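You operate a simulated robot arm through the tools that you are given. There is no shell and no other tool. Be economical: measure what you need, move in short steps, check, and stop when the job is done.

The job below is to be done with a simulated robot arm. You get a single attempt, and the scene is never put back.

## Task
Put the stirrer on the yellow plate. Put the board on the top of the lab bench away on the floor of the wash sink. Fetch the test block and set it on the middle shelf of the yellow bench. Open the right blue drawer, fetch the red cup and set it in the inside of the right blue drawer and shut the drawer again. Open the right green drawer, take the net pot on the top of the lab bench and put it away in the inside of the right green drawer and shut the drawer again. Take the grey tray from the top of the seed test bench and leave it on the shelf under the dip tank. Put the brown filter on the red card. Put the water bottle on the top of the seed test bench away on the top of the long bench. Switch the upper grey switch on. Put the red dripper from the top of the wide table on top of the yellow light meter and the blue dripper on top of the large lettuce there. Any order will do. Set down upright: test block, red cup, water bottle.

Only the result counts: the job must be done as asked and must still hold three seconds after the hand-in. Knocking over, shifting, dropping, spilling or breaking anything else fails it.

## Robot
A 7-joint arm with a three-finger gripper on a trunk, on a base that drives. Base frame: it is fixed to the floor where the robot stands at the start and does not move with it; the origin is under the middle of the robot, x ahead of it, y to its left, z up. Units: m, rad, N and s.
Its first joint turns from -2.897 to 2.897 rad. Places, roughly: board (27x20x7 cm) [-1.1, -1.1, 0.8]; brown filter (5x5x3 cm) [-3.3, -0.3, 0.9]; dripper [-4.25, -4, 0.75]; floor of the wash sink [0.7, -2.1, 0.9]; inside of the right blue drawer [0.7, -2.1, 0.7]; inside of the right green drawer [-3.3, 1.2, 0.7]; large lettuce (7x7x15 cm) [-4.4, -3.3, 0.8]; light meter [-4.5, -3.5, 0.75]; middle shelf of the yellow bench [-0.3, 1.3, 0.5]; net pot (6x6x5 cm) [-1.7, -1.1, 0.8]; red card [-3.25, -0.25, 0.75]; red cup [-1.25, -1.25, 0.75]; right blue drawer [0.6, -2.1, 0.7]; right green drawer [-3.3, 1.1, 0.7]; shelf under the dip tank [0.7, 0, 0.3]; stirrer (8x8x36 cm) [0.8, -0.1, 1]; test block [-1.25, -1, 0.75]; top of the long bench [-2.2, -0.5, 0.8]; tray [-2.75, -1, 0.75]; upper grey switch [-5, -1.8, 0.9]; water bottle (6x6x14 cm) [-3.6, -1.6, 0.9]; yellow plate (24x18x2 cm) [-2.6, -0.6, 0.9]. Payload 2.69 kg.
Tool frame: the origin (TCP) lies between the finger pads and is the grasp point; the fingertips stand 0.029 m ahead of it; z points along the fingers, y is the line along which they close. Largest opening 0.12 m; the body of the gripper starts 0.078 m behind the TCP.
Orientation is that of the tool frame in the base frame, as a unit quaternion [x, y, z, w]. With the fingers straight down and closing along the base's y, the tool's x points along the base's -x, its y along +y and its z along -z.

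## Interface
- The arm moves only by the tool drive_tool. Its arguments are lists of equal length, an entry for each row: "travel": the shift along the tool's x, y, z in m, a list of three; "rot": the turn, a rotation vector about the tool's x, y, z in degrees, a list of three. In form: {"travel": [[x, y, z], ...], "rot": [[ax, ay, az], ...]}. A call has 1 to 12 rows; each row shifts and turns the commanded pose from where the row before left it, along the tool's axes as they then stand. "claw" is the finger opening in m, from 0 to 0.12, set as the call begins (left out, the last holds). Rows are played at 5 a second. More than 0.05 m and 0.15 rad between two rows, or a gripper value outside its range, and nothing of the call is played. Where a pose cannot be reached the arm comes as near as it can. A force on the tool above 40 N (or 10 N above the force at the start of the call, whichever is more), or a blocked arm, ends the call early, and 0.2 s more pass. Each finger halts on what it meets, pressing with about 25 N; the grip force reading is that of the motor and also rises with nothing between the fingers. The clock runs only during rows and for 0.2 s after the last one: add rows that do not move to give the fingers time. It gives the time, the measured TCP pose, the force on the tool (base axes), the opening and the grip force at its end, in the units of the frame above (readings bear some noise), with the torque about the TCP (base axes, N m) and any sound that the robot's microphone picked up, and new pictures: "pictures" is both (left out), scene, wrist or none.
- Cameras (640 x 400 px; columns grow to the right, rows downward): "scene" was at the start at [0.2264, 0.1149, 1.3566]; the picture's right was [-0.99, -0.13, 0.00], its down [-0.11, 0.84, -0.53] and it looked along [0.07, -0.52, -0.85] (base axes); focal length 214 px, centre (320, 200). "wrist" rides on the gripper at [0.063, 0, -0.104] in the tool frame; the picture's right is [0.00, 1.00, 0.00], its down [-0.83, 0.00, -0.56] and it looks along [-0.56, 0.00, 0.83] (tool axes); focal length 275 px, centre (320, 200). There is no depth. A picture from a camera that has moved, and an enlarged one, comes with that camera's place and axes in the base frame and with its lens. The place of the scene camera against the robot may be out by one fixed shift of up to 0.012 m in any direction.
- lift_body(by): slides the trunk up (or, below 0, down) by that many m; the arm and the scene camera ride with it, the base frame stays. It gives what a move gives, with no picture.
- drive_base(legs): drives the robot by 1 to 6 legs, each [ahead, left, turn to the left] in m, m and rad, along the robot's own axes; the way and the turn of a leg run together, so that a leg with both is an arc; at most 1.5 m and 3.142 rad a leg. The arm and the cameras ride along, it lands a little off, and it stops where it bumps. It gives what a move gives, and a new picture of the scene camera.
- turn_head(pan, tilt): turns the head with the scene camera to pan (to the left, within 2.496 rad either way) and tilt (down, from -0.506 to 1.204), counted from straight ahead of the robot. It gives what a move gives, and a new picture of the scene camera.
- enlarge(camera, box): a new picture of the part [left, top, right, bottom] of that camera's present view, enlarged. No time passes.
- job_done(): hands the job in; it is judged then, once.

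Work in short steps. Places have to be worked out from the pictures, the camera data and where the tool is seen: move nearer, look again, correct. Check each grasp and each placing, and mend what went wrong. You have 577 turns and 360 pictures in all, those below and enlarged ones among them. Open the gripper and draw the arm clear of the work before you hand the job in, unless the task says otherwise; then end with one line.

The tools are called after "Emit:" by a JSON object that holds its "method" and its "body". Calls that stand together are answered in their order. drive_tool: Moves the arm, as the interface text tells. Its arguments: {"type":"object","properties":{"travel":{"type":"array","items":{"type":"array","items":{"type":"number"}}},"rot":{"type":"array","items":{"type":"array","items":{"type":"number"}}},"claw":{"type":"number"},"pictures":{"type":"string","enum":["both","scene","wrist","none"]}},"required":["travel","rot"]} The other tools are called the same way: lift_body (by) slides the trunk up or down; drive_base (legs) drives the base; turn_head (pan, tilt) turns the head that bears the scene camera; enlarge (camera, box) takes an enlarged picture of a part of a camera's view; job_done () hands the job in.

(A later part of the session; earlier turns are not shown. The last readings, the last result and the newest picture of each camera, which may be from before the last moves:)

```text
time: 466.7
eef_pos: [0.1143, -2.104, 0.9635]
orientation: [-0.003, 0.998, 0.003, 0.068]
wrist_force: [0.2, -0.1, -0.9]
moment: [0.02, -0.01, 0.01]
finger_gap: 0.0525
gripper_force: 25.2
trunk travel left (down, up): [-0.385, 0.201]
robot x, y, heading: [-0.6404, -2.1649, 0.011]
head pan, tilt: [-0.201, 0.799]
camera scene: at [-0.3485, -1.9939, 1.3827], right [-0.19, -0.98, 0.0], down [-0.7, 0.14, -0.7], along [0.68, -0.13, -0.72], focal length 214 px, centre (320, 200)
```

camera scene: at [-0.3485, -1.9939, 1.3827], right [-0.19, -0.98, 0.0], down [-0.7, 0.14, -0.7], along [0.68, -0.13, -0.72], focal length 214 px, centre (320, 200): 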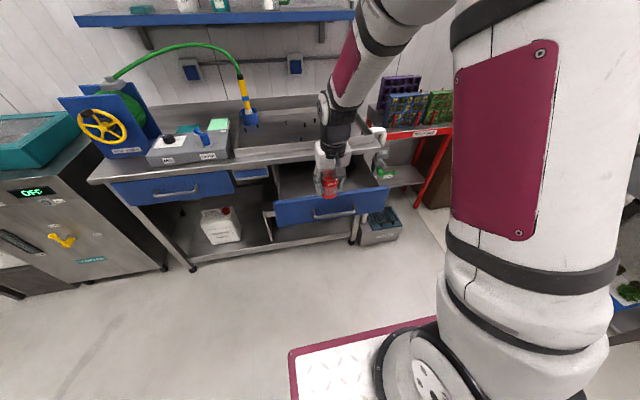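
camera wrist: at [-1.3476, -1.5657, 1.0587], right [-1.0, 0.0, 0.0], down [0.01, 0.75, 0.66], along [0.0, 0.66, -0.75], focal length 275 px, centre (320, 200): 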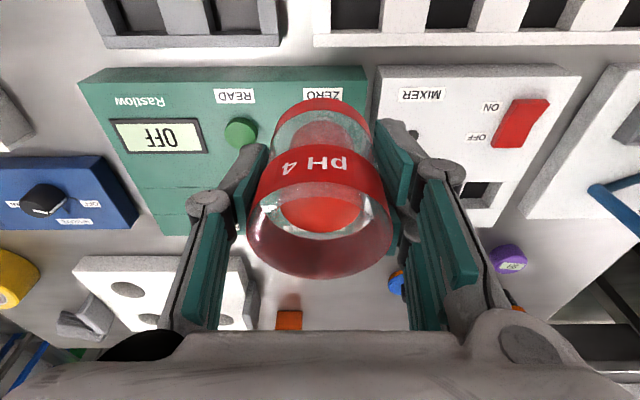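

I zoom to see the drawer's interior.

Emit:
{"method": "enlarge", "body": {"camera": "scene", "box": [260, 140, 400, 240]}}

```text
4.00 times, centred on (330, 190) of scene
camera zoom: at [-0.3485, -1.9939, 1.3827], right [-0.19, -0.98, 0.0], down [-0.7, 0.14, -0.7], along [0.68, -0.13, -0.72], focal length 858 px, centre (280, 240)
```

zoom: 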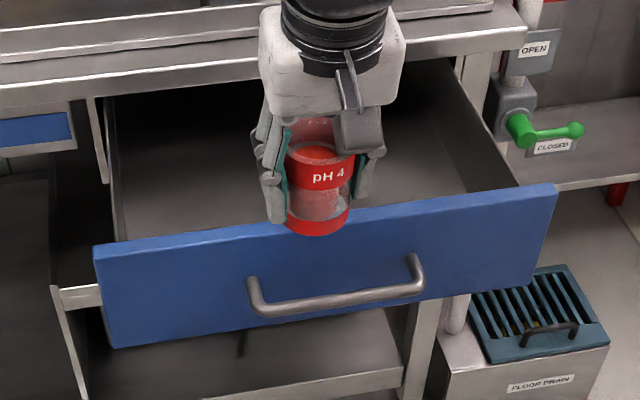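

Drawer is empty and roomy. I move the cup over its inside and lower partway.

Emit:
{"method": "drive_tool", "body": {"travel": [[-0.0368, -0.005, 0.005], [-0.0368, -0.005, 0.005], [-0.0368, -0.005, 0.005], [-0.0368, -0.005, 0.005], [-0.0368, -0.005, 0.005], [0.0055, 0, 0.0396], [0.0055, 0, 0.0396], [0.0055, 0, 0.0396], [0, 0, 0]], "rot": [[0, 0, 0], [0, 0, 0], [0, 0, 0], [0, 0, 0], [0, 0, 0], [0, 0, 0], [0, 0, 0], [0, 0, 0], [0, 0, 0]]}}

```text
time: 468.7
eef_pos: [0.3009, -2.1288, 0.8442]
orientation: [-0.001, 0.998, 0.002, 0.068]
wrist_force: [-0.3, 0.1, -1.4]
moment: [-0.01, -0.01, -0.03]
finger_gap: 0.0529
gripper_force: 24.6
trunk travel left (down, up): [-0.385, 0.201]
robot x, y, heading: [-0.638, -2.1645, 0.012]
head pan, tilt: [-0.201, 0.799]
camera scene: at [-0.3485, -1.9939, 1.3827], right [-0.19, -0.98, 0.0], down [-0.7, 0.14, -0.7], along [0.68, -0.13, -0.72], focal length 214 px, centre (320, 200)
camera wrist: at [0.2241, -2.1307, 0.9392], right [-0.01, 1.0, 0.0], down [0.75, 0.0, 0.66], along [0.66, 0.01, -0.75], focal length 275 px, centre (320, 200)
```

scene: 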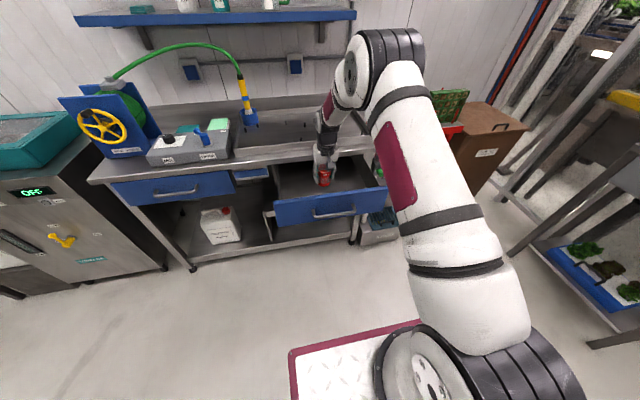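
wrist: 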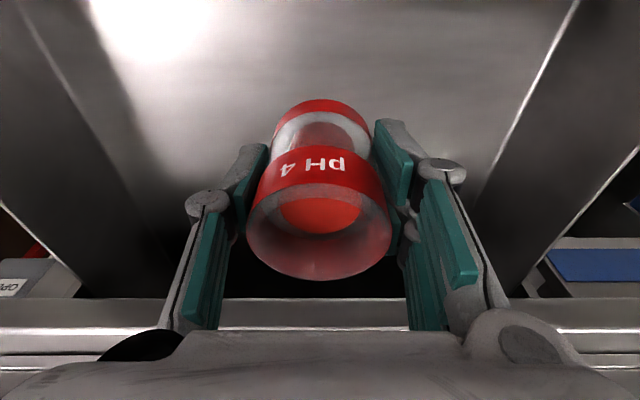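

I lower further with small steps until contact.

Emit:
{"method": "drive_tool", "body": {"travel": [[0.0027, 0, 0.0198], [0.0014, 0, 0.01], [0.0007, 0, 0.005], [0.0007, 0, 0.005], [0.0007, 0, 0.005], [0.0006, 0, 0.004], [0.0006, 0, 0.004], [0.0006, 0, 0.004], [0.0006, 0, 0.004], [0.0006, 0, 0.004], [0, 0, 0]], "rot": [[0, 0, 0], [0, 0, 0], [0, 0, 0], [0, 0, 0], [0, 0, 0], [0, 0, 0], [0, 0, 0], [0, 0, 0], [0, 0, 0], [0, 0, 0], [0, 0, 0]], "pictures": "wrist"}}

```text
time: 471.1
eef_pos: [0.3005, -2.1275, 0.7787]
orientation: [-0.002, 0.998, 0.003, 0.069]
wrist_force: [0.2, 0.5, -1.2]
moment: [-0.02, 0.01, 0.02]
finger_gap: 0.0526
gripper_force: 25.3
trunk travel left (down, up): [-0.385, 0.201]
robot x, y, heading: [-0.6351, -2.1613, 0.007]
head pan, tilt: [-0.201, 0.799]
camera wrist: at [0.2236, -2.1293, 0.8734], right [-0.01, 1.0, 0.0], down [0.75, 0.0, 0.66], along [0.66, 0.01, -0.75], focal length 275 px, centre (320, 200)
```

wrist: 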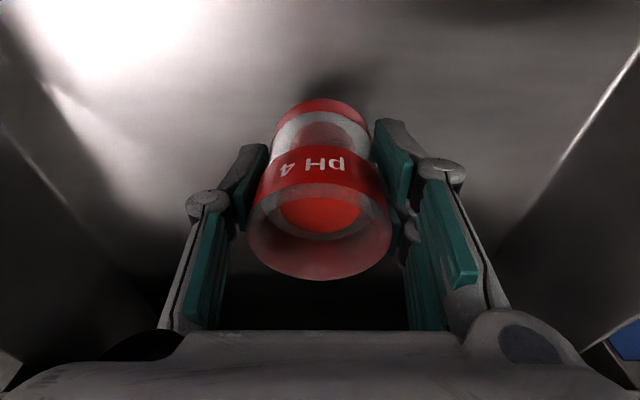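

Emit:
{"method": "drive_tool", "body": {"travel": [[0.0006, 0, 0.004], [0.0006, 0, 0.004], [0.0006, 0, 0.004], [0.0006, 0, 0.004], [0.0006, 0, 0.004], [0.0004, 0, 0.003], [0.0004, 0, 0.003], [0, 0, 0]], "rot": [[0, 0, 0], [0, 0, 0], [0, 0, 0], [0, 0, 0], [0, 0, 0], [0, 0, 0], [0, 0, 0], [0, 0, 0]], "pictures": "wrist"}}

```text
time: 472.9
eef_pos: [0.2997, -2.1267, 0.7528]
orientation: [-0.002, 0.998, 0.002, 0.068]
wrist_force: [-0.2, 0.6, -1.2]
moment: [0.0, -0.01, -0.01]
finger_gap: 0.0526
gripper_force: 25.3
trunk travel left (down, up): [-0.385, 0.201]
robot x, y, heading: [-0.6358, -2.1628, 0.012]
head pan, tilt: [-0.201, 0.799]
camera wrist: at [0.2238, -2.1295, 0.8471], right [-0.01, 1.0, 0.0], down [0.75, 0.0, 0.66], along [0.66, 0.01, -0.75], focal length 275 px, centre (320, 200)
```

wrist: 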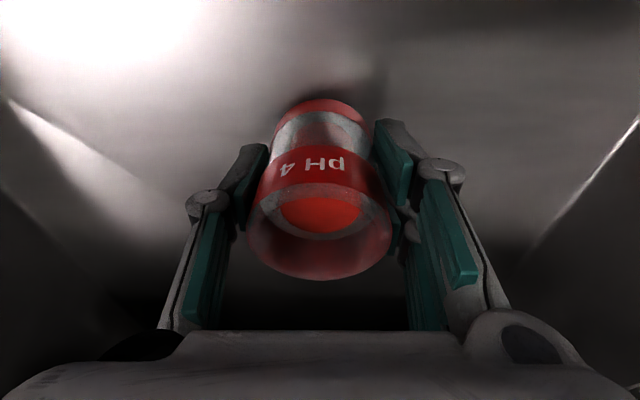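

Emit:
{"method": "drive_tool", "body": {"travel": [[0.0004, 0, 0.003], [0.0004, 0, 0.003], [0.0004, 0, 0.003], [0.0004, 0, 0.003], [0.0004, 0, 0.003], [0.0004, 0, 0.003], [0.0004, 0, 0.003], [0.0004, 0, 0.003], [0, 0, 0]], "rot": [[0, 0, 0], [0, 0, 0], [0, 0, 0], [0, 0, 0], [0, 0, 0], [0, 0, 0], [0, 0, 0], [0, 0, 0], [0, 0, 0]], "pictures": "wrist"}}

```text
time: 474.9
eef_pos: [0.3007, -2.1282, 0.7305]
orientation: [-0.002, 0.998, 0.003, 0.069]
wrist_force: [0.8, 1.7, 38.1]
moment: [-0.53, 2.91, -0.28]
finger_gap: 0.0525
gripper_force: 24.9
trunk travel left (down, up): [-0.385, 0.201]
robot x, y, heading: [-0.6383, -2.1651, 0.011]
head pan, tilt: [-0.201, 0.799]
camera wrist: at [0.2233, -2.1295, 0.8252], right [-0.01, 1.0, 0.0], down [0.75, 0.0, 0.67], along [0.67, 0.01, -0.75], focal length 275 px, centre (320, 200)
```

wrist: 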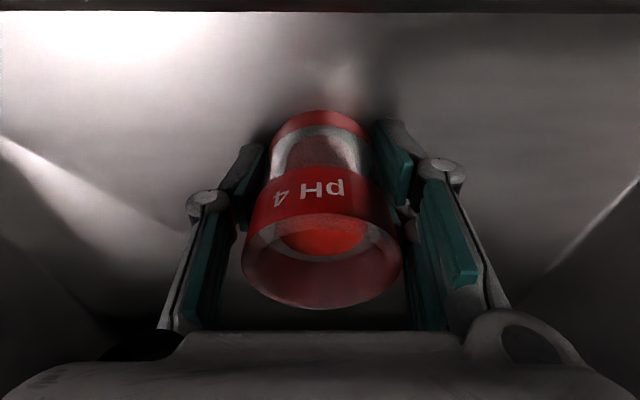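

The wrist camera touches the drawer front, and the cup seems to have met the floor and slid up a little in the grip. I ease up 6 mm.

Emit:
{"method": "drive_tool", "body": {"travel": [[-0.0004, 0, -0.003], [-0.0004, 0, -0.003], [0, 0, 0]], "rot": [[0, 0, 0], [0, 0, 0], [0, 0, 0]], "pictures": "wrist"}}

```text
time: 475.7
eef_pos: [0.2988, -2.1284, 0.7323]
orientation: [-0.002, 0.998, 0.002, 0.067]
wrist_force: [-0.4, 0.7, -0.7]
moment: [-0.01, 0.03, 0.04]
finger_gap: 0.0527
gripper_force: 24.9
trunk travel left (down, up): [-0.385, 0.201]
robot x, y, heading: [-0.6394, -2.16, 0.007]
head pan, tilt: [-0.201, 0.799]
camera wrist: at [0.2226, -2.1292, 0.8277], right [-0.01, 1.0, 0.0], down [0.75, 0.0, 0.66], along [0.66, 0.01, -0.75], focal length 275 px, centre (320, 200)
```

wrist: 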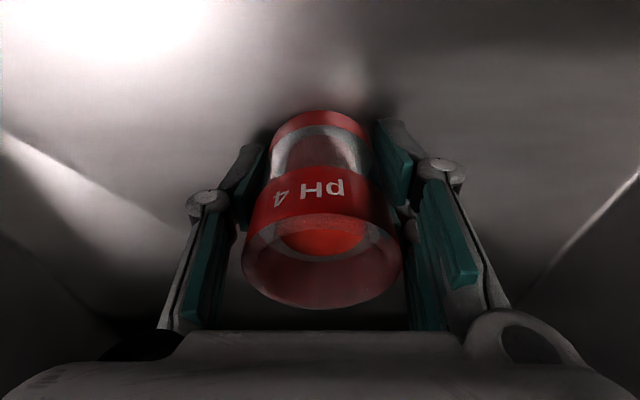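

Free of load, with the cup at most ~2 mm off the floor. I open gently.

Emit:
{"method": "drive_tool", "body": {"travel": [[0, 0, 0], [0, 0, 0], [0, 0, 0]], "rot": [[0, 0, 0], [0, 0, 0], [0, 0, 0]], "claw": 0.075, "pictures": "wrist"}}

```text
time: 476.5
eef_pos: [0.3009, -2.1276, 0.7342]
orientation: [-0.002, 0.998, 0.002, 0.068]
wrist_force: [0.5, -0.4, 0.5]
moment: [-0.02, -0.02, -0.03]
finger_gap: 0.0754
gripper_force: 0.1
trunk travel left (down, up): [-0.385, 0.201]
robot x, y, heading: [-0.6409, -2.1637, 0.01]
head pan, tilt: [-0.201, 0.799]
camera wrist: at [0.2234, -2.1291, 0.8289], right [-0.01, 1.0, 0.0], down [0.75, 0.0, 0.66], along [0.66, 0.01, -0.75], focal length 275 px, centre (320, 200)
```

wrist: 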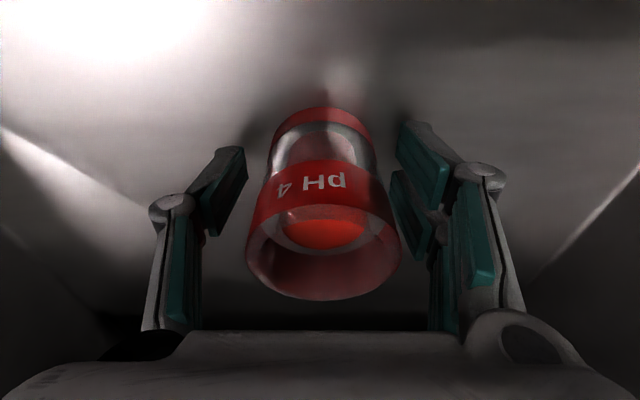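

The cup stands in the drawer. I rise straight up and check.

Emit:
{"method": "drive_tool", "body": {"travel": [[-0.003, 0, -0.02], [-0.0055, 0, -0.0396], [-0.0055, 0, -0.0396], [-0.0055, 0, -0.0396], [-0.0055, 0, -0.0396], [-0.0055, 0, -0.0396], [0, 0, 0]], "rot": [[0, 0, 0], [0, 0, 0], [0, 0, 0], [0, 0, 0], [0, 0, 0], [0, 0, 0], [0, 0, 0]], "pictures": "wrist"}}

```text
time: 478.1
eef_pos: [0.3008, -2.1298, 0.9557]
orientation: [-0.002, 0.998, 0.001, 0.067]
wrist_force: [0.8, -0.6, 0.8]
moment: [0.02, 0.02, -0.02]
finger_gap: 0.075
gripper_force: 0.1
trunk travel left (down, up): [-0.385, 0.201]
robot x, y, heading: [-0.6338, -2.1633, 0.008]
head pan, tilt: [-0.201, 0.799]
camera wrist: at [0.2234, -2.1309, 1.05], right [-0.01, 1.0, 0.0], down [0.75, 0.0, 0.66], along [0.66, 0.01, -0.75], focal length 275 px, centre (320, 200)
```

wrist: 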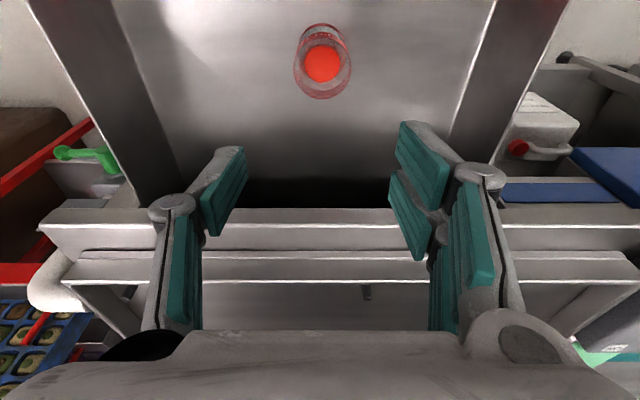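

Now to shut the drawer: I close the fingers, go in front of the handle, level the tool and lower to bar height.

Emit:
{"method": "drive_tool", "body": {"travel": [[0.045, 0, 0], [0.045, 0, 0], [0.045, 0, 0], [0.045, 0, 0], [0.045, -0.01, 0], [0.03, -0.008, 0], [0, 0, 0.04], [0, 0, 0.04], [0, 0, 0.04], [0, 0, 0.04], [0, 0, 0.02], [0, 0, 0]], "rot": [[0, 0, 0], [0, 4, 0], [0, 3.8, 0], [0, 0, 0], [0, 0, 0], [0, 0, 0], [0, 0, 0], [0, 0, 0], [0, 0, 0], [0, 0, 0], [0, 0, 0], [0, 0, 0]], "claw": 0}}

```text
time: 480.7
eef_pos: [0.0461, -2.1467, 0.7582]
orientation: [-0.001, 1.0, 0.003, -0.001]
wrist_force: [0.3, 0.4, -0.2]
moment: [0.0, 0.01, -0.01]
finger_gap: 0.0002
gripper_force: 25.0
trunk travel left (down, up): [-0.385, 0.201]
robot x, y, heading: [-0.6382, -2.1629, 0.005]
head pan, tilt: [-0.201, 0.799]
camera scene: at [-0.3486, -1.9939, 1.3827], right [-0.19, -0.98, 0.0], down [-0.7, 0.14, -0.7], along [0.68, -0.13, -0.72], focal length 214 px, centre (320, 200)
camera wrist: at [-0.0158, -2.1478, 0.8628], right [-0.01, 1.0, 0.0], down [0.83, 0.0, 0.56], along [0.56, 0.01, -0.83], focal length 275 px, centre (320, 200)
```

scene: 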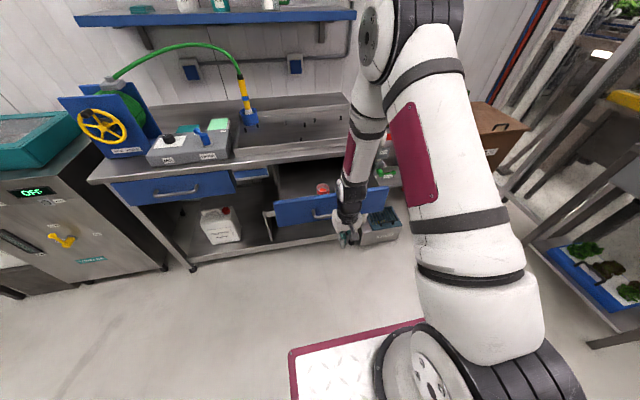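
wrist: 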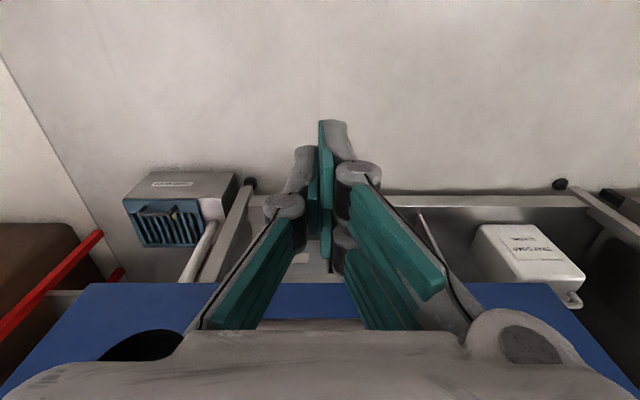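

At bar height. I push the handle forward slowly.

Emit:
{"method": "drive_tool", "body": {"travel": [[-0.02, 0, 0], [-0.02, 0, 0], [-0.02, 0, 0], [-0.01, 0, 0], [-0.01, 0, 0], [-0.01, 0, 0], [-0.01, 0, 0], [-0.015, 0, 0], [-0.015, 0, 0], [-0.015, 0, 0], [-0.015, 0, 0], [-0.015, 0, 0]], "rot": [[0, 0, 0], [0, 0, 0], [0, 0, 0], [0, 0, 0], [0, 0, 0], [0, 0, 0], [0, 0, 0], [0, 0, 0], [0, 0, 0], [0, 0, 0], [0, 0, 0], [0, 0, 0]], "pictures": "scene"}}

```text
time: 483.3
eef_pos: [0.2208, -2.1474, 0.7593]
orientation: [-0.002, 1.0, 0.002, 0.001]
wrist_force: [0.2, 0.1, 0.2]
moment: [-0.03, -0.03, 0.01]
finger_gap: 0.0003
gripper_force: 25.3
trunk travel left (down, up): [-0.385, 0.201]
robot x, y, heading: [-0.6371, -2.1624, 0.007]
head pan, tilt: [-0.201, 0.799]
camera scene: at [-0.3486, -1.9939, 1.3827], right [-0.19, -0.98, 0.0], down [-0.7, 0.14, -0.7], along [0.68, -0.13, -0.72], focal length 214 px, centre (320, 200)
```

scene: 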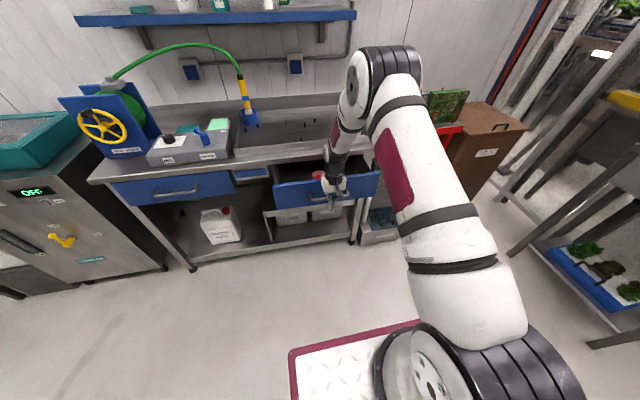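

The drawer moves in smoothly. I continue.

Emit:
{"method": "drive_tool", "body": {"travel": [[-0.012, 0, 0], [-0.015, 0, 0], [-0.015, 0, 0], [-0.015, 0, 0], [-0.015, 0, 0], [-0.015, 0, 0], [-0.015, 0, 0], [-0.015, 0, 0], [-0.012, 0, 0], [-0.01, 0, 0], [-0.01, 0, 0], [-0.008, 0, 0]], "rot": [[0, 0, 0], [0, 0, 0], [0, 0, 0], [0, 0, 0], [0, 0, 0], [0, 0, 0], [0, 0, 0], [0, 0, 0], [0, 0, 0], [0, 0, 0], [0, 0, 0], [0, 0, 0]], "pictures": "scene"}}

```text
time: 485.9
eef_pos: [0.3704, -2.1448, 0.7565]
orientation: [-0.003, 1.0, 0.002, -0.011]
wrist_force: [-7.9, 0.4, -0.2]
moment: [-0.01, 0.03, 0.01]
finger_gap: 0.0
gripper_force: 25.3
trunk travel left (down, up): [-0.385, 0.201]
robot x, y, heading: [-0.6365, -2.1631, 0.005]
head pan, tilt: [-0.201, 0.799]
stopped in row 12: the force on the tool passed its limit at 50 N (the readings are from after the stop); the commanded pose is now the measured one
camera scene: at [-0.3491, -1.9939, 1.3826], right [-0.19, -0.98, 0.0], down [-0.7, 0.14, -0.7], along [0.68, -0.13, -0.72], focal length 214 px, centre (320, 200)
```

scene: 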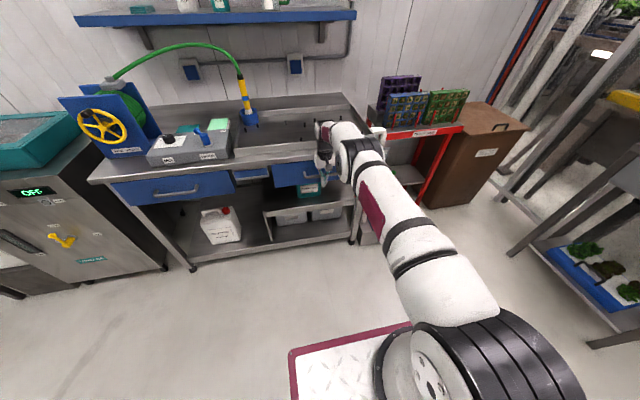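

Stop at 50 N. I back off to see whether the drawer is flush.

Emit:
{"method": "drive_tool", "body": {"travel": [[0.03, 0, 0], [0.045, 0, 0], [0.045, 0, 0], [0.045, 0, 0], [0.045, 0, -0.02], [0.045, 0, -0.02], [0, 0, 0]], "rot": [[0, 0, 0], [0, 0, 0], [0, 0, 0], [0, 0, 0], [0, 0, 0], [0, 0, 0], [0, 0, 0]]}}

Emit:
{"method": "enlarge", "body": {"camera": "scene", "box": [90, 130, 390, 240]}}

```text
time: 487.6
eef_pos: [0.1182, -2.1466, 0.8015]
orientation: [-0.001, 1.0, 0.002, -0.009]
wrist_force: [-0.5, 0.1, 0.7]
moment: [-0.04, 0.03, 0.03]
finger_gap: 0.0
gripper_force: 25.3
trunk travel left (down, up): [-0.385, 0.201]
robot x, y, heading: [-0.6341, -2.1639, 0.007]
head pan, tilt: [-0.201, 0.799]
camera scene: at [-0.3488, -1.9939, 1.3826], right [-0.19, -0.98, 0.0], down [-0.7, 0.14, -0.7], along [0.68, -0.13, -0.72], focal length 214 px, centre (320, 200)
camera wrist: at [0.057, -2.1479, 0.9074], right [-0.01, 1.0, 0.0], down [0.84, 0.0, 0.54], along [0.54, 0.01, -0.84], focal length 275 px, centre (320, 200)
```

scene: 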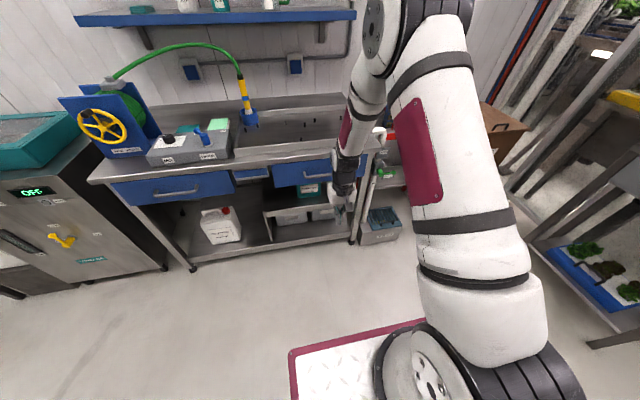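
wrist: 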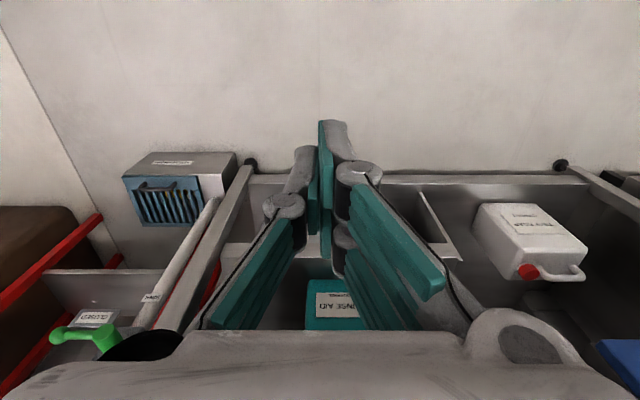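

```text
2.13 times, centred on (240, 185) of scene
camera zoom: at [-0.3488, -1.9939, 1.3826], right [-0.19, -0.98, 0.0], down [-0.7, 0.14, -0.7], along [0.68, -0.13, -0.72], focal length 458 px, centre (491, 232)
```

zoom: 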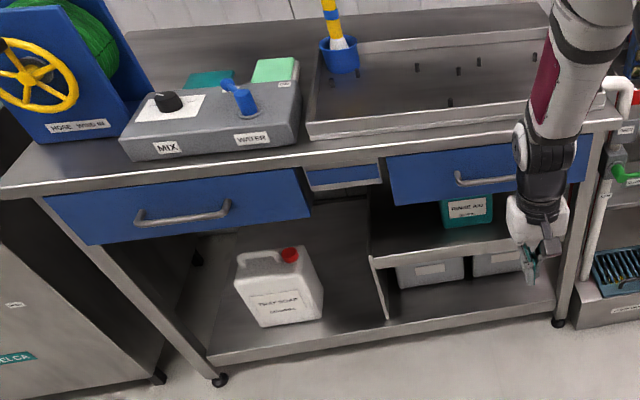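

The drawer is flush with its neighbour. Next, the board: I raise/retract the arm and go to the lab bench's east end with the bench on my right.

Emit:
{"method": "drive_tool", "body": {"travel": [[0.03, 0, -0.035], [0.03, 0, -0.035], [0.03, 0, -0.035], [0.03, 0, -0.035], [0.03, 0, -0.035], [0.02, 0, -0.035], [0.02, 0, -0.035], [0.02, 0, -0.035], [0, 0, 0]], "rot": [[0, 0, 0], [0, 0, 0], [0, 0, 0], [0, 0, 0], [0, 0, 0], [0, 0, 0], [0, 0, 0], [0, 0, 0], [0, 0, 0]], "pictures": "none"}}

Emit:
{"method": "drive_base", "body": {"legs": [[0, -0.19, 0], [0, 0, -1.578], [0, 0.28, 0], [-0.8, 0, 0], [-0.75, 0, 0]]}}

Emit:
{"method": "turn_head", "body": {"pan": -1.57, "tilt": 0.75}}

```text
time: 489.6
eef_pos: [-0.0878, -2.1484, 1.0852]
orientation: [-0.001, 1.0, 0.003, -0.008]
wrist_force: [0.5, 0.4, 0.2]
moment: [0.02, 0.02, -0.03]
finger_gap: 0.0
gripper_force: 24.7
trunk travel left (down, up): [-0.385, 0.201]
robot x, y, heading: [-0.636, -2.1675, 0.014]
head pan, tilt: [-0.201, 0.799]
```

```text
time: 504.0
eef_pos: [-0.3515, -1.3617, 1.0848]
orientation: [0.707, 0.707, 0.008, -0.006]
wrist_force: [0.2, -0.1, -0.4]
moment: [0.01, -0.01, 0.0]
finger_gap: 0.0
gripper_force: 24.5
trunk travel left (down, up): [-0.385, 0.201]
robot x, y, heading: [-0.3634, -0.8118, -1.563]
head pan, tilt: [-0.201, 0.799]
camera scene: at [-0.1913, -1.1095, 1.3827], right [-0.98, 0.19, 0.0], down [0.14, 0.7, -0.7], along [-0.14, -0.68, -0.72], focal length 214 px, centre (320, 200)
```

scene: 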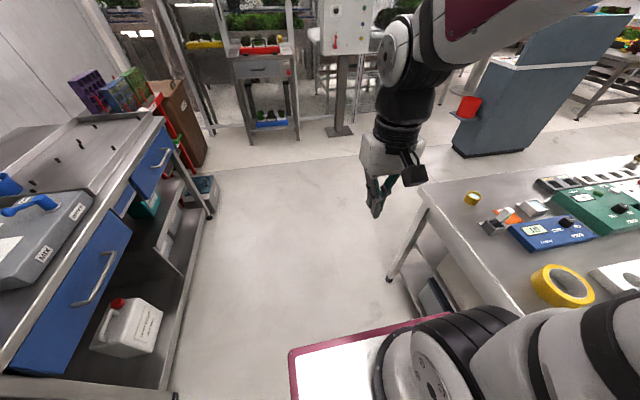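

```text
time: 505.5
eef_pos: [-0.3515, -1.3619, 1.0853]
orientation: [0.707, 0.707, 0.007, -0.005]
wrist_force: [0.3, -0.2, -0.4]
moment: [-0.01, 0.0, 0.01]
finger_gap: 0.0
gripper_force: 24.3
trunk travel left (down, up): [-0.385, 0.201]
robot x, y, heading: [-0.3618, -0.8124, -1.566]
head pan, tilt: [-1.571, 0.75]
camera scene: at [-0.2584, -1.0308, 1.3867], right [-0.01, 1.0, 0.0], down [0.68, 0.0, -0.73], along [-0.73, 0.0, -0.68], focal length 214 px, centre (320, 200)
```

scene: 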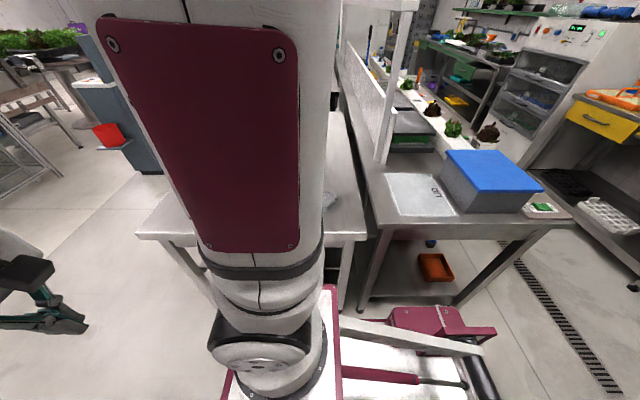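

I swing the arm to the right over the bench end.

Emit:
{"method": "drive_tool", "body": {"travel": [[-0.02, -0.04, 0], [-0.02, -0.04, 0], [-0.02, -0.04, 0], [-0.02, -0.04, 0], [-0.015, -0.042, 0], [-0.015, -0.042, 0], [-0.01, -0.042, 0], [-0.01, -0.042, 0], [0, -0.044, 0], [0, -0.044, 0], [0, -0.044, 0], [0, -0.044, 0]], "rot": [[0, 0, 7.5], [0, 0, 7.5], [0, 0, 7.5], [0, 0, 7.5], [0, 0, 7.5], [0, 0, 7.5], [0, 0, 7.5], [0, 0, 7.5], [0, 0, 7.5], [0, 0, 7.5], [0, 0, 7.5], [0, 0, 7.5]], "claw": 0.06}}

```text
time: 508.1
eef_pos: [-0.7365, -1.1714, 1.0874]
orientation: [1.0, -0.001, 0.002, -0.009]
wrist_force: [0.0, -0.5, -0.1]
moment: [0.01, -0.01, -0.02]
finger_gap: 0.0601
gripper_force: 0.1
trunk travel left (down, up): [-0.385, 0.201]
robot x, y, heading: [-0.3679, -0.8113, -1.563]
head pan, tilt: [-1.571, 0.75]
camera scene: at [-0.2584, -1.0311, 1.3866], right [0.0, 1.0, 0.0], down [0.68, 0.0, -0.73], along [-0.73, 0.0, -0.68], focal length 214 px, centre (320, 200)
camera wrist: at [-0.6725, -1.1726, 1.1908], right [0.0, -1.0, -0.02], down [-0.83, -0.01, 0.55], along [-0.55, 0.01, -0.83], focal length 275 px, centre (320, 200)
```

scene: 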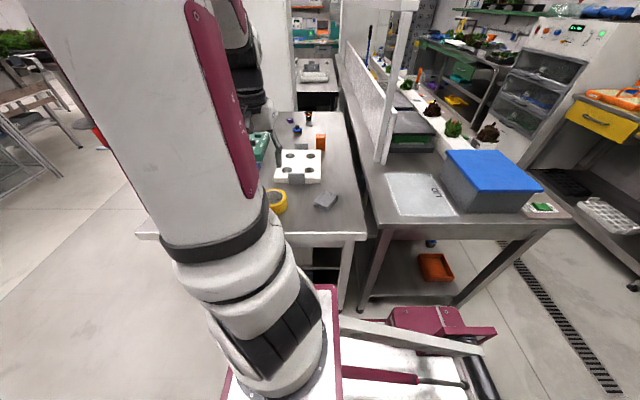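
wrist: 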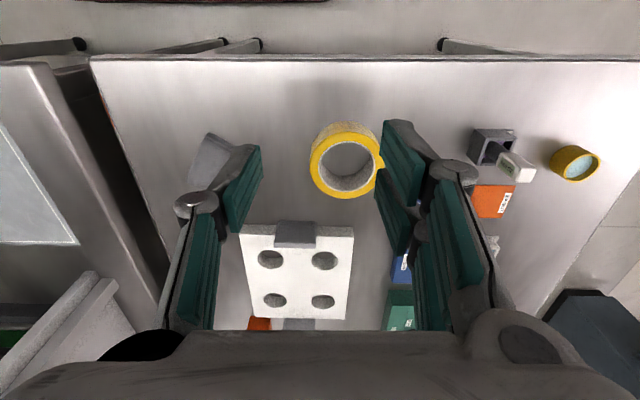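

The board's near tab is at about (-0.984,-1.128). The tab's faces look along x, so I roll the gripper 90° while moving above it.

Emit:
{"method": "drive_tool", "body": {"travel": [[-0.042, -0.008, 0], [-0.042, -0.008, 0], [-0.042, -0.008, 0], [-0.042, -0.007, 0], [-0.042, -0.006, 0], [-0.036, -0.006, 0], [0, 0, 0]], "rot": [[0, 0, 0], [0, 0, 0], [0, 0, 0], [0, 0, 0], [0, 0, 0], [0, 0, 0], [0, 0, 0]], "pictures": "none"}}

Emit:
{"method": "drive_tool", "body": {"travel": [[0, 0, 0], [0, 0, 0], [0, 0, 0], [0, 0, 0], [0, 0, 0], [0, 0, 0], [0, 0, 0], [0, 0, 0], [0, 0, 0], [0, 0, 0], [0, 0, 0], [0, 0, 0]], "rot": [[0, 0, 7.5], [0, 0, 7.5], [0, 0, 7.5], [0, 0, 7.5], [0, 0, 7.5], [0, 0, 7.5], [0, 0, 7.5], [0, 0, 7.5], [0, 0, 7.5], [0, 0, 7.5], [0, 0, 7.5], [0, 0, 7.5]]}}

```text
time: 509.7
eef_pos: [-0.9814, -1.1279, 1.0851]
orientation: [1.0, 0.001, 0.003, -0.009]
wrist_force: [0.1, -0.8, 0.9]
moment: [0.0, -0.01, -0.02]
finger_gap: 0.0596
gripper_force: 0.0
trunk travel left (down, up): [-0.385, 0.201]
robot x, y, heading: [-0.3622, -0.8096, -1.561]
head pan, tilt: [-1.571, 0.75]
```

```text
time: 512.3
eef_pos: [-0.9804, -1.1267, 1.0864]
orientation: [-0.706, 0.708, 0.005, 0.008]
wrist_force: [0.0, -0.1, 0.4]
moment: [-0.01, 0.0, -0.01]
finger_gap: 0.0599
gripper_force: 0.2
trunk travel left (down, up): [-0.385, 0.201]
robot x, y, heading: [-0.3643, -0.8169, -1.565]
head pan, tilt: [-1.571, 0.75]
camera scene: at [-0.2585, -1.0308, 1.3867], right [0.0, 1.0, 0.0], down [0.68, 0.0, -0.73], along [-0.73, 0.0, -0.68], focal length 214 px, centre (320, 200)
camera wrist: at [-0.981, -1.1932, 1.1897], right [-1.0, 0.0, 0.0], down [0.0, 0.82, 0.57], along [0.0, 0.57, -0.82], focal length 275 px, centre (320, 200)
```

scene: 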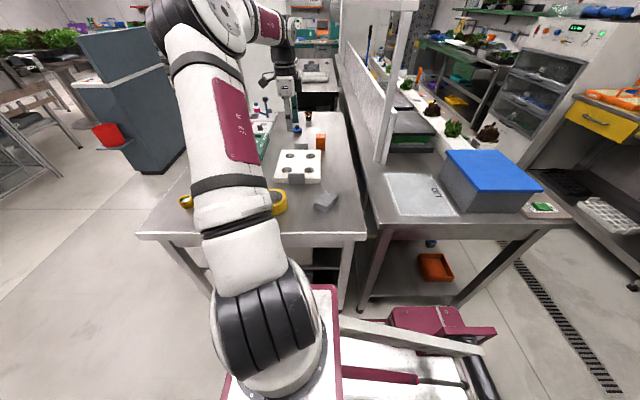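
wrist: 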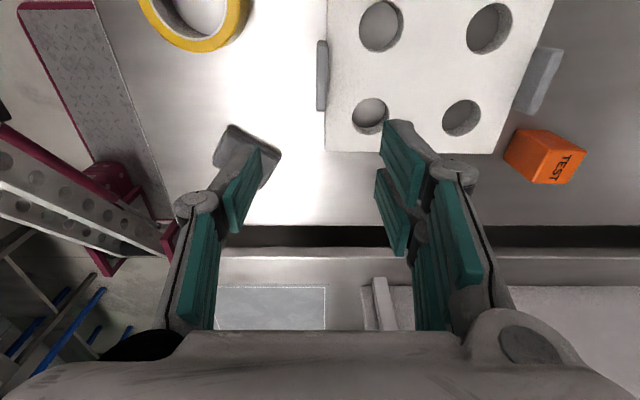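

Perfectly aligned: the tab is edge-on at x≈-0.982, y centre −1.127. I descend to z≈0.89 and look.

Emit:
{"method": "drive_tool", "body": {"travel": [[0, 0, 0.045], [0, 0, 0.045], [0, 0, 0.045], [0, 0, 0.045], [0, 0, 0.016], [0, 0, 0]], "rot": [[0, 0, 0], [0, 0, 0], [0, 0, 0], [0, 0, 0], [0, 0, 0], [0, 0, 0]], "pictures": "wrist"}}

```text
time: 513.7
eef_pos: [-0.9792, -1.1239, 0.8911]
orientation: [-0.707, 0.707, 0.005, 0.008]
wrist_force: [-0.5, -1.5, 0.3]
moment: [0.0, -0.01, 0.0]
finger_gap: 0.0599
gripper_force: 0.1
trunk travel left (down, up): [-0.385, 0.201]
robot x, y, heading: [-0.3662, -0.8096, -1.565]
head pan, tilt: [-1.571, 0.75]
camera wrist: at [-0.9804, -1.1893, 0.9941], right [-1.0, 0.0, 0.0], down [-0.01, 0.82, 0.57], along [0.0, 0.57, -0.82], focal length 275 px, centre (320, 200)
```

wrist: 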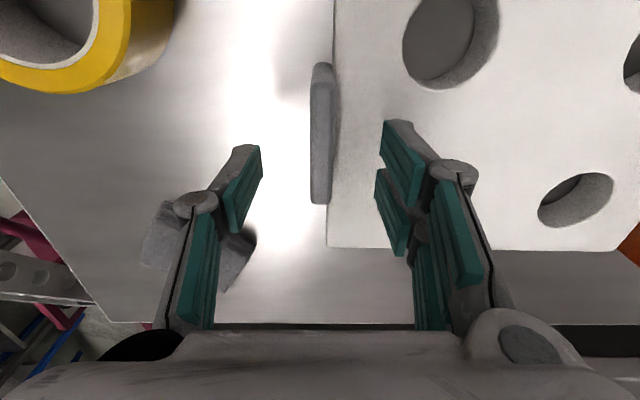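

Slab top ≈0.824, tab top ≈0.845. I descend slowly to TCP ≈0.858 and close.

Emit:
{"method": "drive_tool", "body": {"travel": [[0, 0, 0.015], [0, 0, 0.008], [0, 0, 0.005], [0, 0, 0.004], [0, 0, 0]], "rot": [[0, 0, 0], [0, 0, 0], [0, 0, 0], [0, 0, 0], [0, 0, 0]], "pictures": "none"}}

Emit:
{"method": "drive_tool", "body": {"travel": [[0, 0, 0], [0, 0, 0], [0, 0, 0]], "rot": [[0, 0, 0], [0, 0, 0], [0, 0, 0]], "claw": 0, "pictures": "wrist"}}

```text
time: 514.9
eef_pos: [-0.9799, -1.1241, 0.8574]
orientation: [0.707, -0.707, -0.004, -0.008]
wrist_force: [0.4, -0.2, 0.7]
moment: [0.04, -0.01, 0.0]
finger_gap: 0.0601
gripper_force: 0.2
trunk travel left (down, up): [-0.385, 0.201]
robot x, y, heading: [-0.3623, -0.8126, -1.566]
head pan, tilt: [-1.571, 0.75]
```

```text
time: 515.7
eef_pos: [-0.9803, -1.1244, 0.8587]
orientation: [-0.707, 0.707, 0.005, 0.007]
wrist_force: [-0.6, 0.9, 0.8]
moment: [-0.02, -0.04, -0.09]
finger_gap: 0.0126
gripper_force: 25.3
trunk travel left (down, up): [-0.385, 0.201]
robot x, y, heading: [-0.3643, -0.8113, -1.565]
head pan, tilt: [-1.571, 0.75]
camera wrist: at [-0.9802, -1.1892, 0.9618], right [-1.0, 0.0, 0.0], down [-0.01, 0.82, 0.57], along [0.0, 0.57, -0.82], focal length 275 px, centre (320, 200)
```

wrist: 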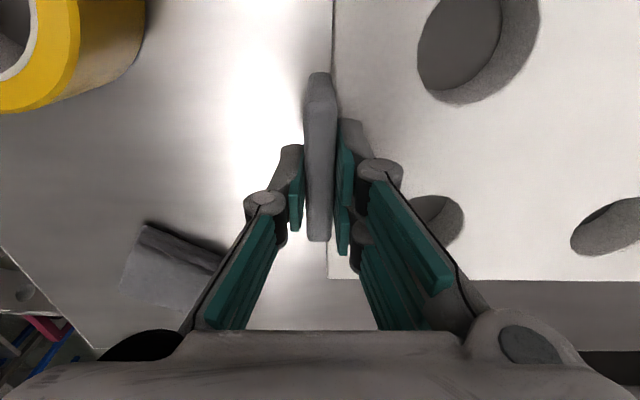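

Tab gripped (1.3 cm). I lift 4 cm and check for sag.

Emit:
{"method": "drive_tool", "body": {"travel": [[0, 0, -0.01], [0, 0, -0.015], [0, 0, -0.015], [0, 0, 0]], "rot": [[0, 0, 0], [0, 0, 0], [0, 0, 0], [0, 0, 0]]}}

Emit:
{"method": "enlarge", "body": {"camera": "scene", "box": [240, 90, 380, 220]}}

```text
time: 516.7
eef_pos: [-0.9807, -1.1258, 0.8978]
orientation: [0.707, -0.707, -0.004, -0.009]
wrist_force: [-0.3, -0.4, -0.7]
moment: [0.02, -0.16, -0.03]
finger_gap: 0.0129
gripper_force: 25.2
trunk travel left (down, up): [-0.385, 0.201]
robot x, y, heading: [-0.3639, -0.8068, -1.564]
head pan, tilt: [-1.571, 0.75]
camera scene: at [-0.2586, -1.0308, 1.3867], right [0.0, 1.0, 0.0], down [0.68, 0.0, -0.73], along [-0.73, 0.0, -0.68], focal length 214 px, centre (320, 200)
camera wrist: at [-0.9804, -1.1903, 1.0016], right [-1.0, 0.0, 0.0], down [-0.01, 0.82, 0.57], along [0.0, 0.57, -0.82], focal length 275 px, centre (320, 200)
```

scene: 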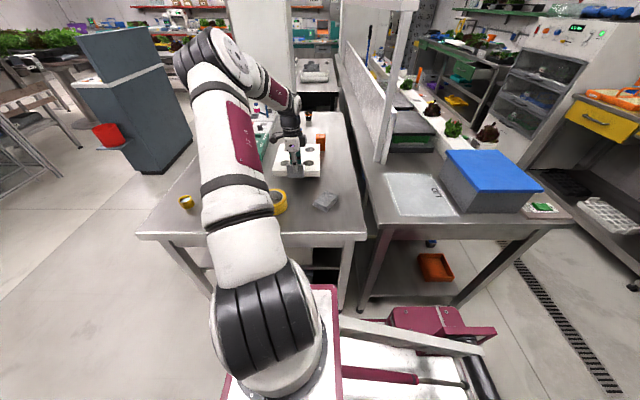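
wrist: 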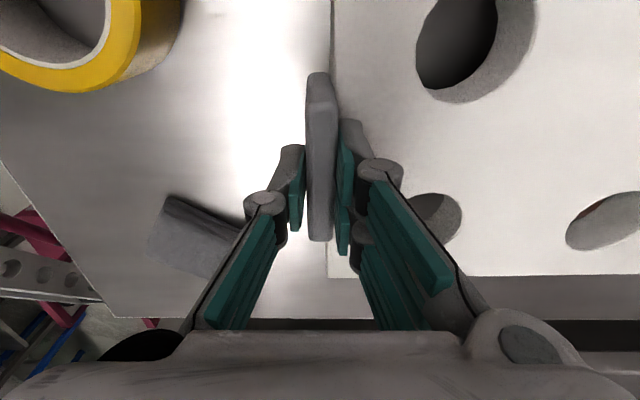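

```text
3.08 times, centred on (310, 155) of scene
camera zoom: at [-0.2586, -1.0308, 1.3867], right [0.0, 1.0, 0.0], down [0.68, 0.0, -0.73], along [-0.73, 0.0, -0.68], focal length 660 px, centre (351, 338)
```

zoom: 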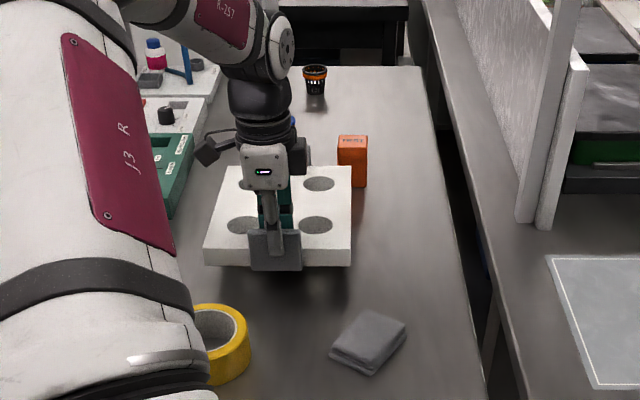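

The board is light and level. I lift it high and retract.

Emit:
{"method": "drive_tool", "body": {"travel": [[0, 0, -0.045], [0, 0, -0.045], [0, 0, -0.045], [0, 0, -0.045], [0, -0.01, -0.04], [0, -0.03, -0.02], [0, -0.04, 0], [0, -0.04, 0], [0, -0.03, 0], [0, 0, 0]], "rot": [[0, 0, 0], [0, 0, 0], [0, 0, 0], [0, 0, 0], [0, 0, 0], [0, 0, 0], [0, 0, 0], [0, 0, 0], [0, 0, 0], [0, 0, 0]], "pictures": "none"}}

Emit:
{"method": "drive_tool", "body": {"travel": [[0.044, 0, 0], [0.044, 0, 0], [0.044, 0, 0], [0.044, 0, 0], [0.044, 0, 0], [0.044, 0, 0], [0.044, 0, 0], [0.044, 0, 0], [0.044, 0, 0], [0.044, 0, 0], [0.044, 0, 0], [0, 0, 0]], "rot": [[0, 0, -5.6], [0, 0, -5.6], [0, 0, -5.6], [0, 0, -5.6], [0, 0, -5.6], [0, 0, -5.6], [0, 0, -5.6], [0, 0, -5.6], [0, 0, -5.6], [0, 0, -5.6], [0, 0, -5.6], [0, 0, 0]]}}

```text
time: 518.9
eef_pos: [-0.8312, -1.129, 1.1391]
orientation: [0.707, -0.707, -0.004, -0.008]
wrist_force: [-0.1, -0.3, -1.7]
moment: [0.0, -0.2, -0.04]
finger_gap: 0.0124
gripper_force: 25.7
trunk travel left (down, up): [-0.385, 0.201]
robot x, y, heading: [-0.3655, -0.8089, -1.569]
head pan, tilt: [-1.571, 0.75]
```

```text
time: 521.5
eef_pos: [-0.6148, -1.5368, 1.134]
orientation: [0.97, -0.245, -0.001, -0.009]
wrist_force: [-0.1, 0.4, -1.8]
moment: [0.16, -0.09, 0.01]
finger_gap: 0.0125
gripper_force: 24.8
trunk travel left (down, up): [-0.385, 0.201]
robot x, y, heading: [-0.3644, -0.8125, -1.564]
head pan, tilt: [-1.571, 0.75]
camera scene: at [-0.2585, -1.0308, 1.3867], right [0.0, 1.0, 0.0], down [0.68, 0.0, -0.73], along [-0.73, 0.0, -0.68], focal length 214 px, centre (320, 200)
camera wrist: at [-0.5592, -1.5689, 1.2375], right [-0.47, -0.88, -0.02], down [-0.74, 0.38, 0.56], along [-0.49, 0.28, -0.83], focal length 275 px, centre (320, 200)
```

scene: 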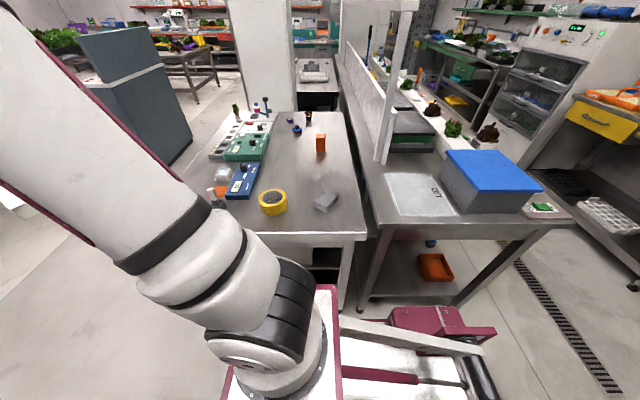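
wrist: 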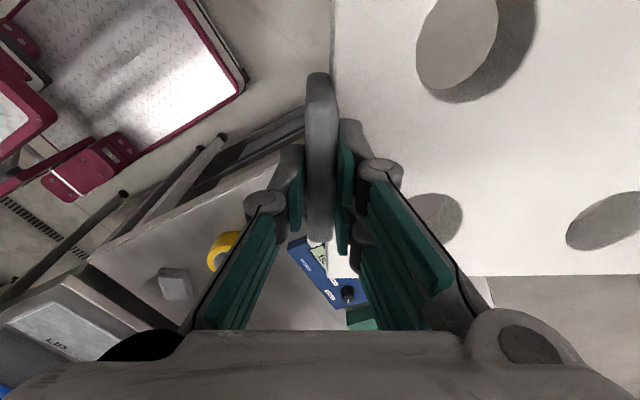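

Held well. I drive south past the bench and turn left toward the sink.

Emit:
{"method": "drive_base", "body": {"legs": [[1.39, 0, -0.006], [0, 0, 1.57]]}}

Emit:
{"method": "turn_head", "body": {"pan": -0.1, "tilt": 0.6}}

```text
time: 532.2
eef_pos: [0.3514, -2.4612, 1.1343]
orientation: [0.865, 0.502, -0.007, -0.006]
wrist_force: [-0.1, 0.8, -0.9]
moment: [0.1, 0.15, 0.02]
finger_gap: 0.0127
gripper_force: 24.7
trunk travel left (down, up): [-0.385, 0.201]
robot x, y, heading: [-0.3706, -2.1949, -0.016]
head pan, tilt: [-1.571, 0.75]
camera scene: at [-0.1554, -2.0984, 1.3867], right [-1.0, 0.02, 0.0], down [0.01, 0.68, -0.73], along [-0.01, -0.73, -0.68], focal length 214 px, centre (320, 200)
```

scene: 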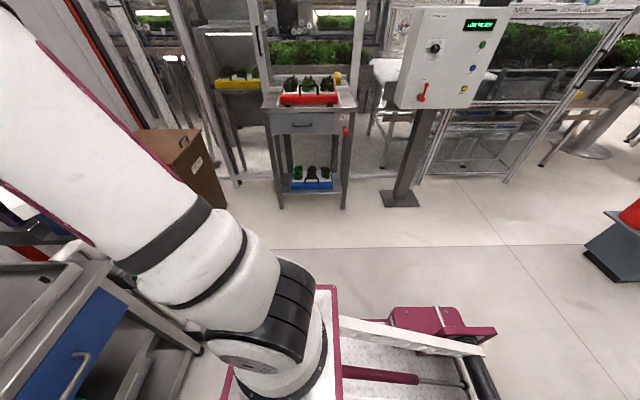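

```text
time: 533.8
eef_pos: [0.3514, -2.4613, 1.133]
orientation: [0.865, 0.502, -0.007, -0.006]
wrist_force: [-0.4, -0.4, -0.7]
moment: [0.1, 0.15, 0.03]
finger_gap: 0.0128
gripper_force: 24.5
trunk travel left (down, up): [-0.385, 0.201]
robot x, y, heading: [-0.3661, -2.1944, -0.016]
head pan, tilt: [-0.099, 0.6]
camera scene: at [-0.0662, -2.0259, 1.3995], right [-0.12, -0.99, 0.0], down [-0.56, 0.07, -0.82], along [0.82, -0.1, -0.57], focal length 214 px, centre (320, 200)
```

scene: 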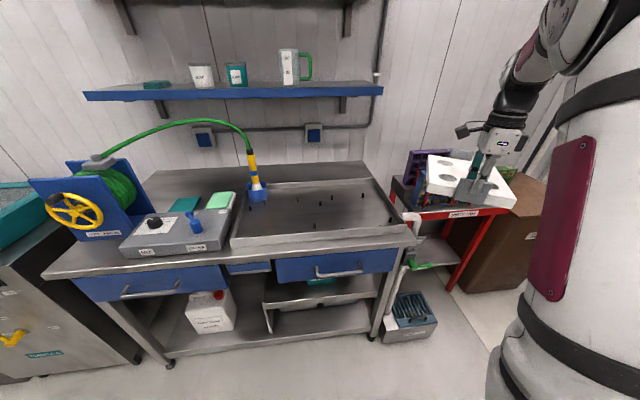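

Sink basin spans x≈0.48–0.85, y≈−1.84…−2.42. I swing the board round to point +x over it.

Emit:
{"method": "drive_tool", "body": {"travel": [[0.036, 0.01, 0], [0.036, 0.01, 0], [0.036, 0.01, 0], [0.036, 0.01, 0], [0.036, 0.01, 0], [0.036, 0.01, 0], [0.036, 0.01, 0], [0.036, 0.01, 0], [0.02, 0.01, 0], [0, 0, 0]], "rot": [[0, 0, -3.3], [0, 0, -3.3], [0, 0, -3.3], [0, 0, -3.3], [0, 0, -3.3], [0, 0, -3.3], [0, 0, -3.3], [0, 0, -3.3], [0, 0, -3.3], [0, 0, 0]]}}

```text
time: 536.0
eef_pos: [0.5266, -2.1939, 1.132]
orientation: [0.708, 0.707, -0.004, -0.008]
wrist_force: [0.4, -0.2, -1.3]
moment: [-0.01, 0.16, -0.03]
finger_gap: 0.0126
gripper_force: 25.4
trunk travel left (down, up): [-0.385, 0.201]
robot x, y, heading: [-0.371, -2.1925, -0.016]
head pan, tilt: [-0.099, 0.6]
camera scene: at [-0.0662, -2.0257, 1.3995], right [-0.12, -0.99, 0.0], down [-0.56, 0.07, -0.82], along [0.82, -0.1, -0.57], focal length 214 px, centre (320, 200)
camera wrist: at [0.5287, -2.1318, 1.2362], right [1.0, 0.01, -0.02], down [0.01, -0.83, 0.55], along [-0.01, -0.55, -0.83], focal length 275 px, centre (320, 200)
```

scene: 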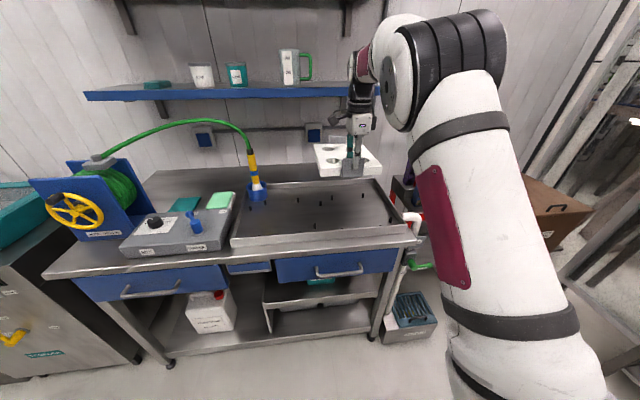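
wrist: 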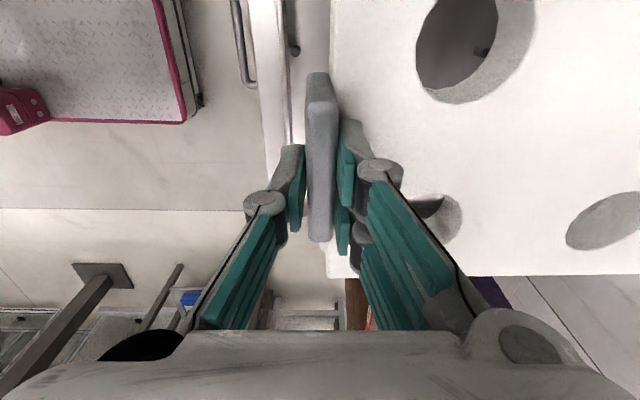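

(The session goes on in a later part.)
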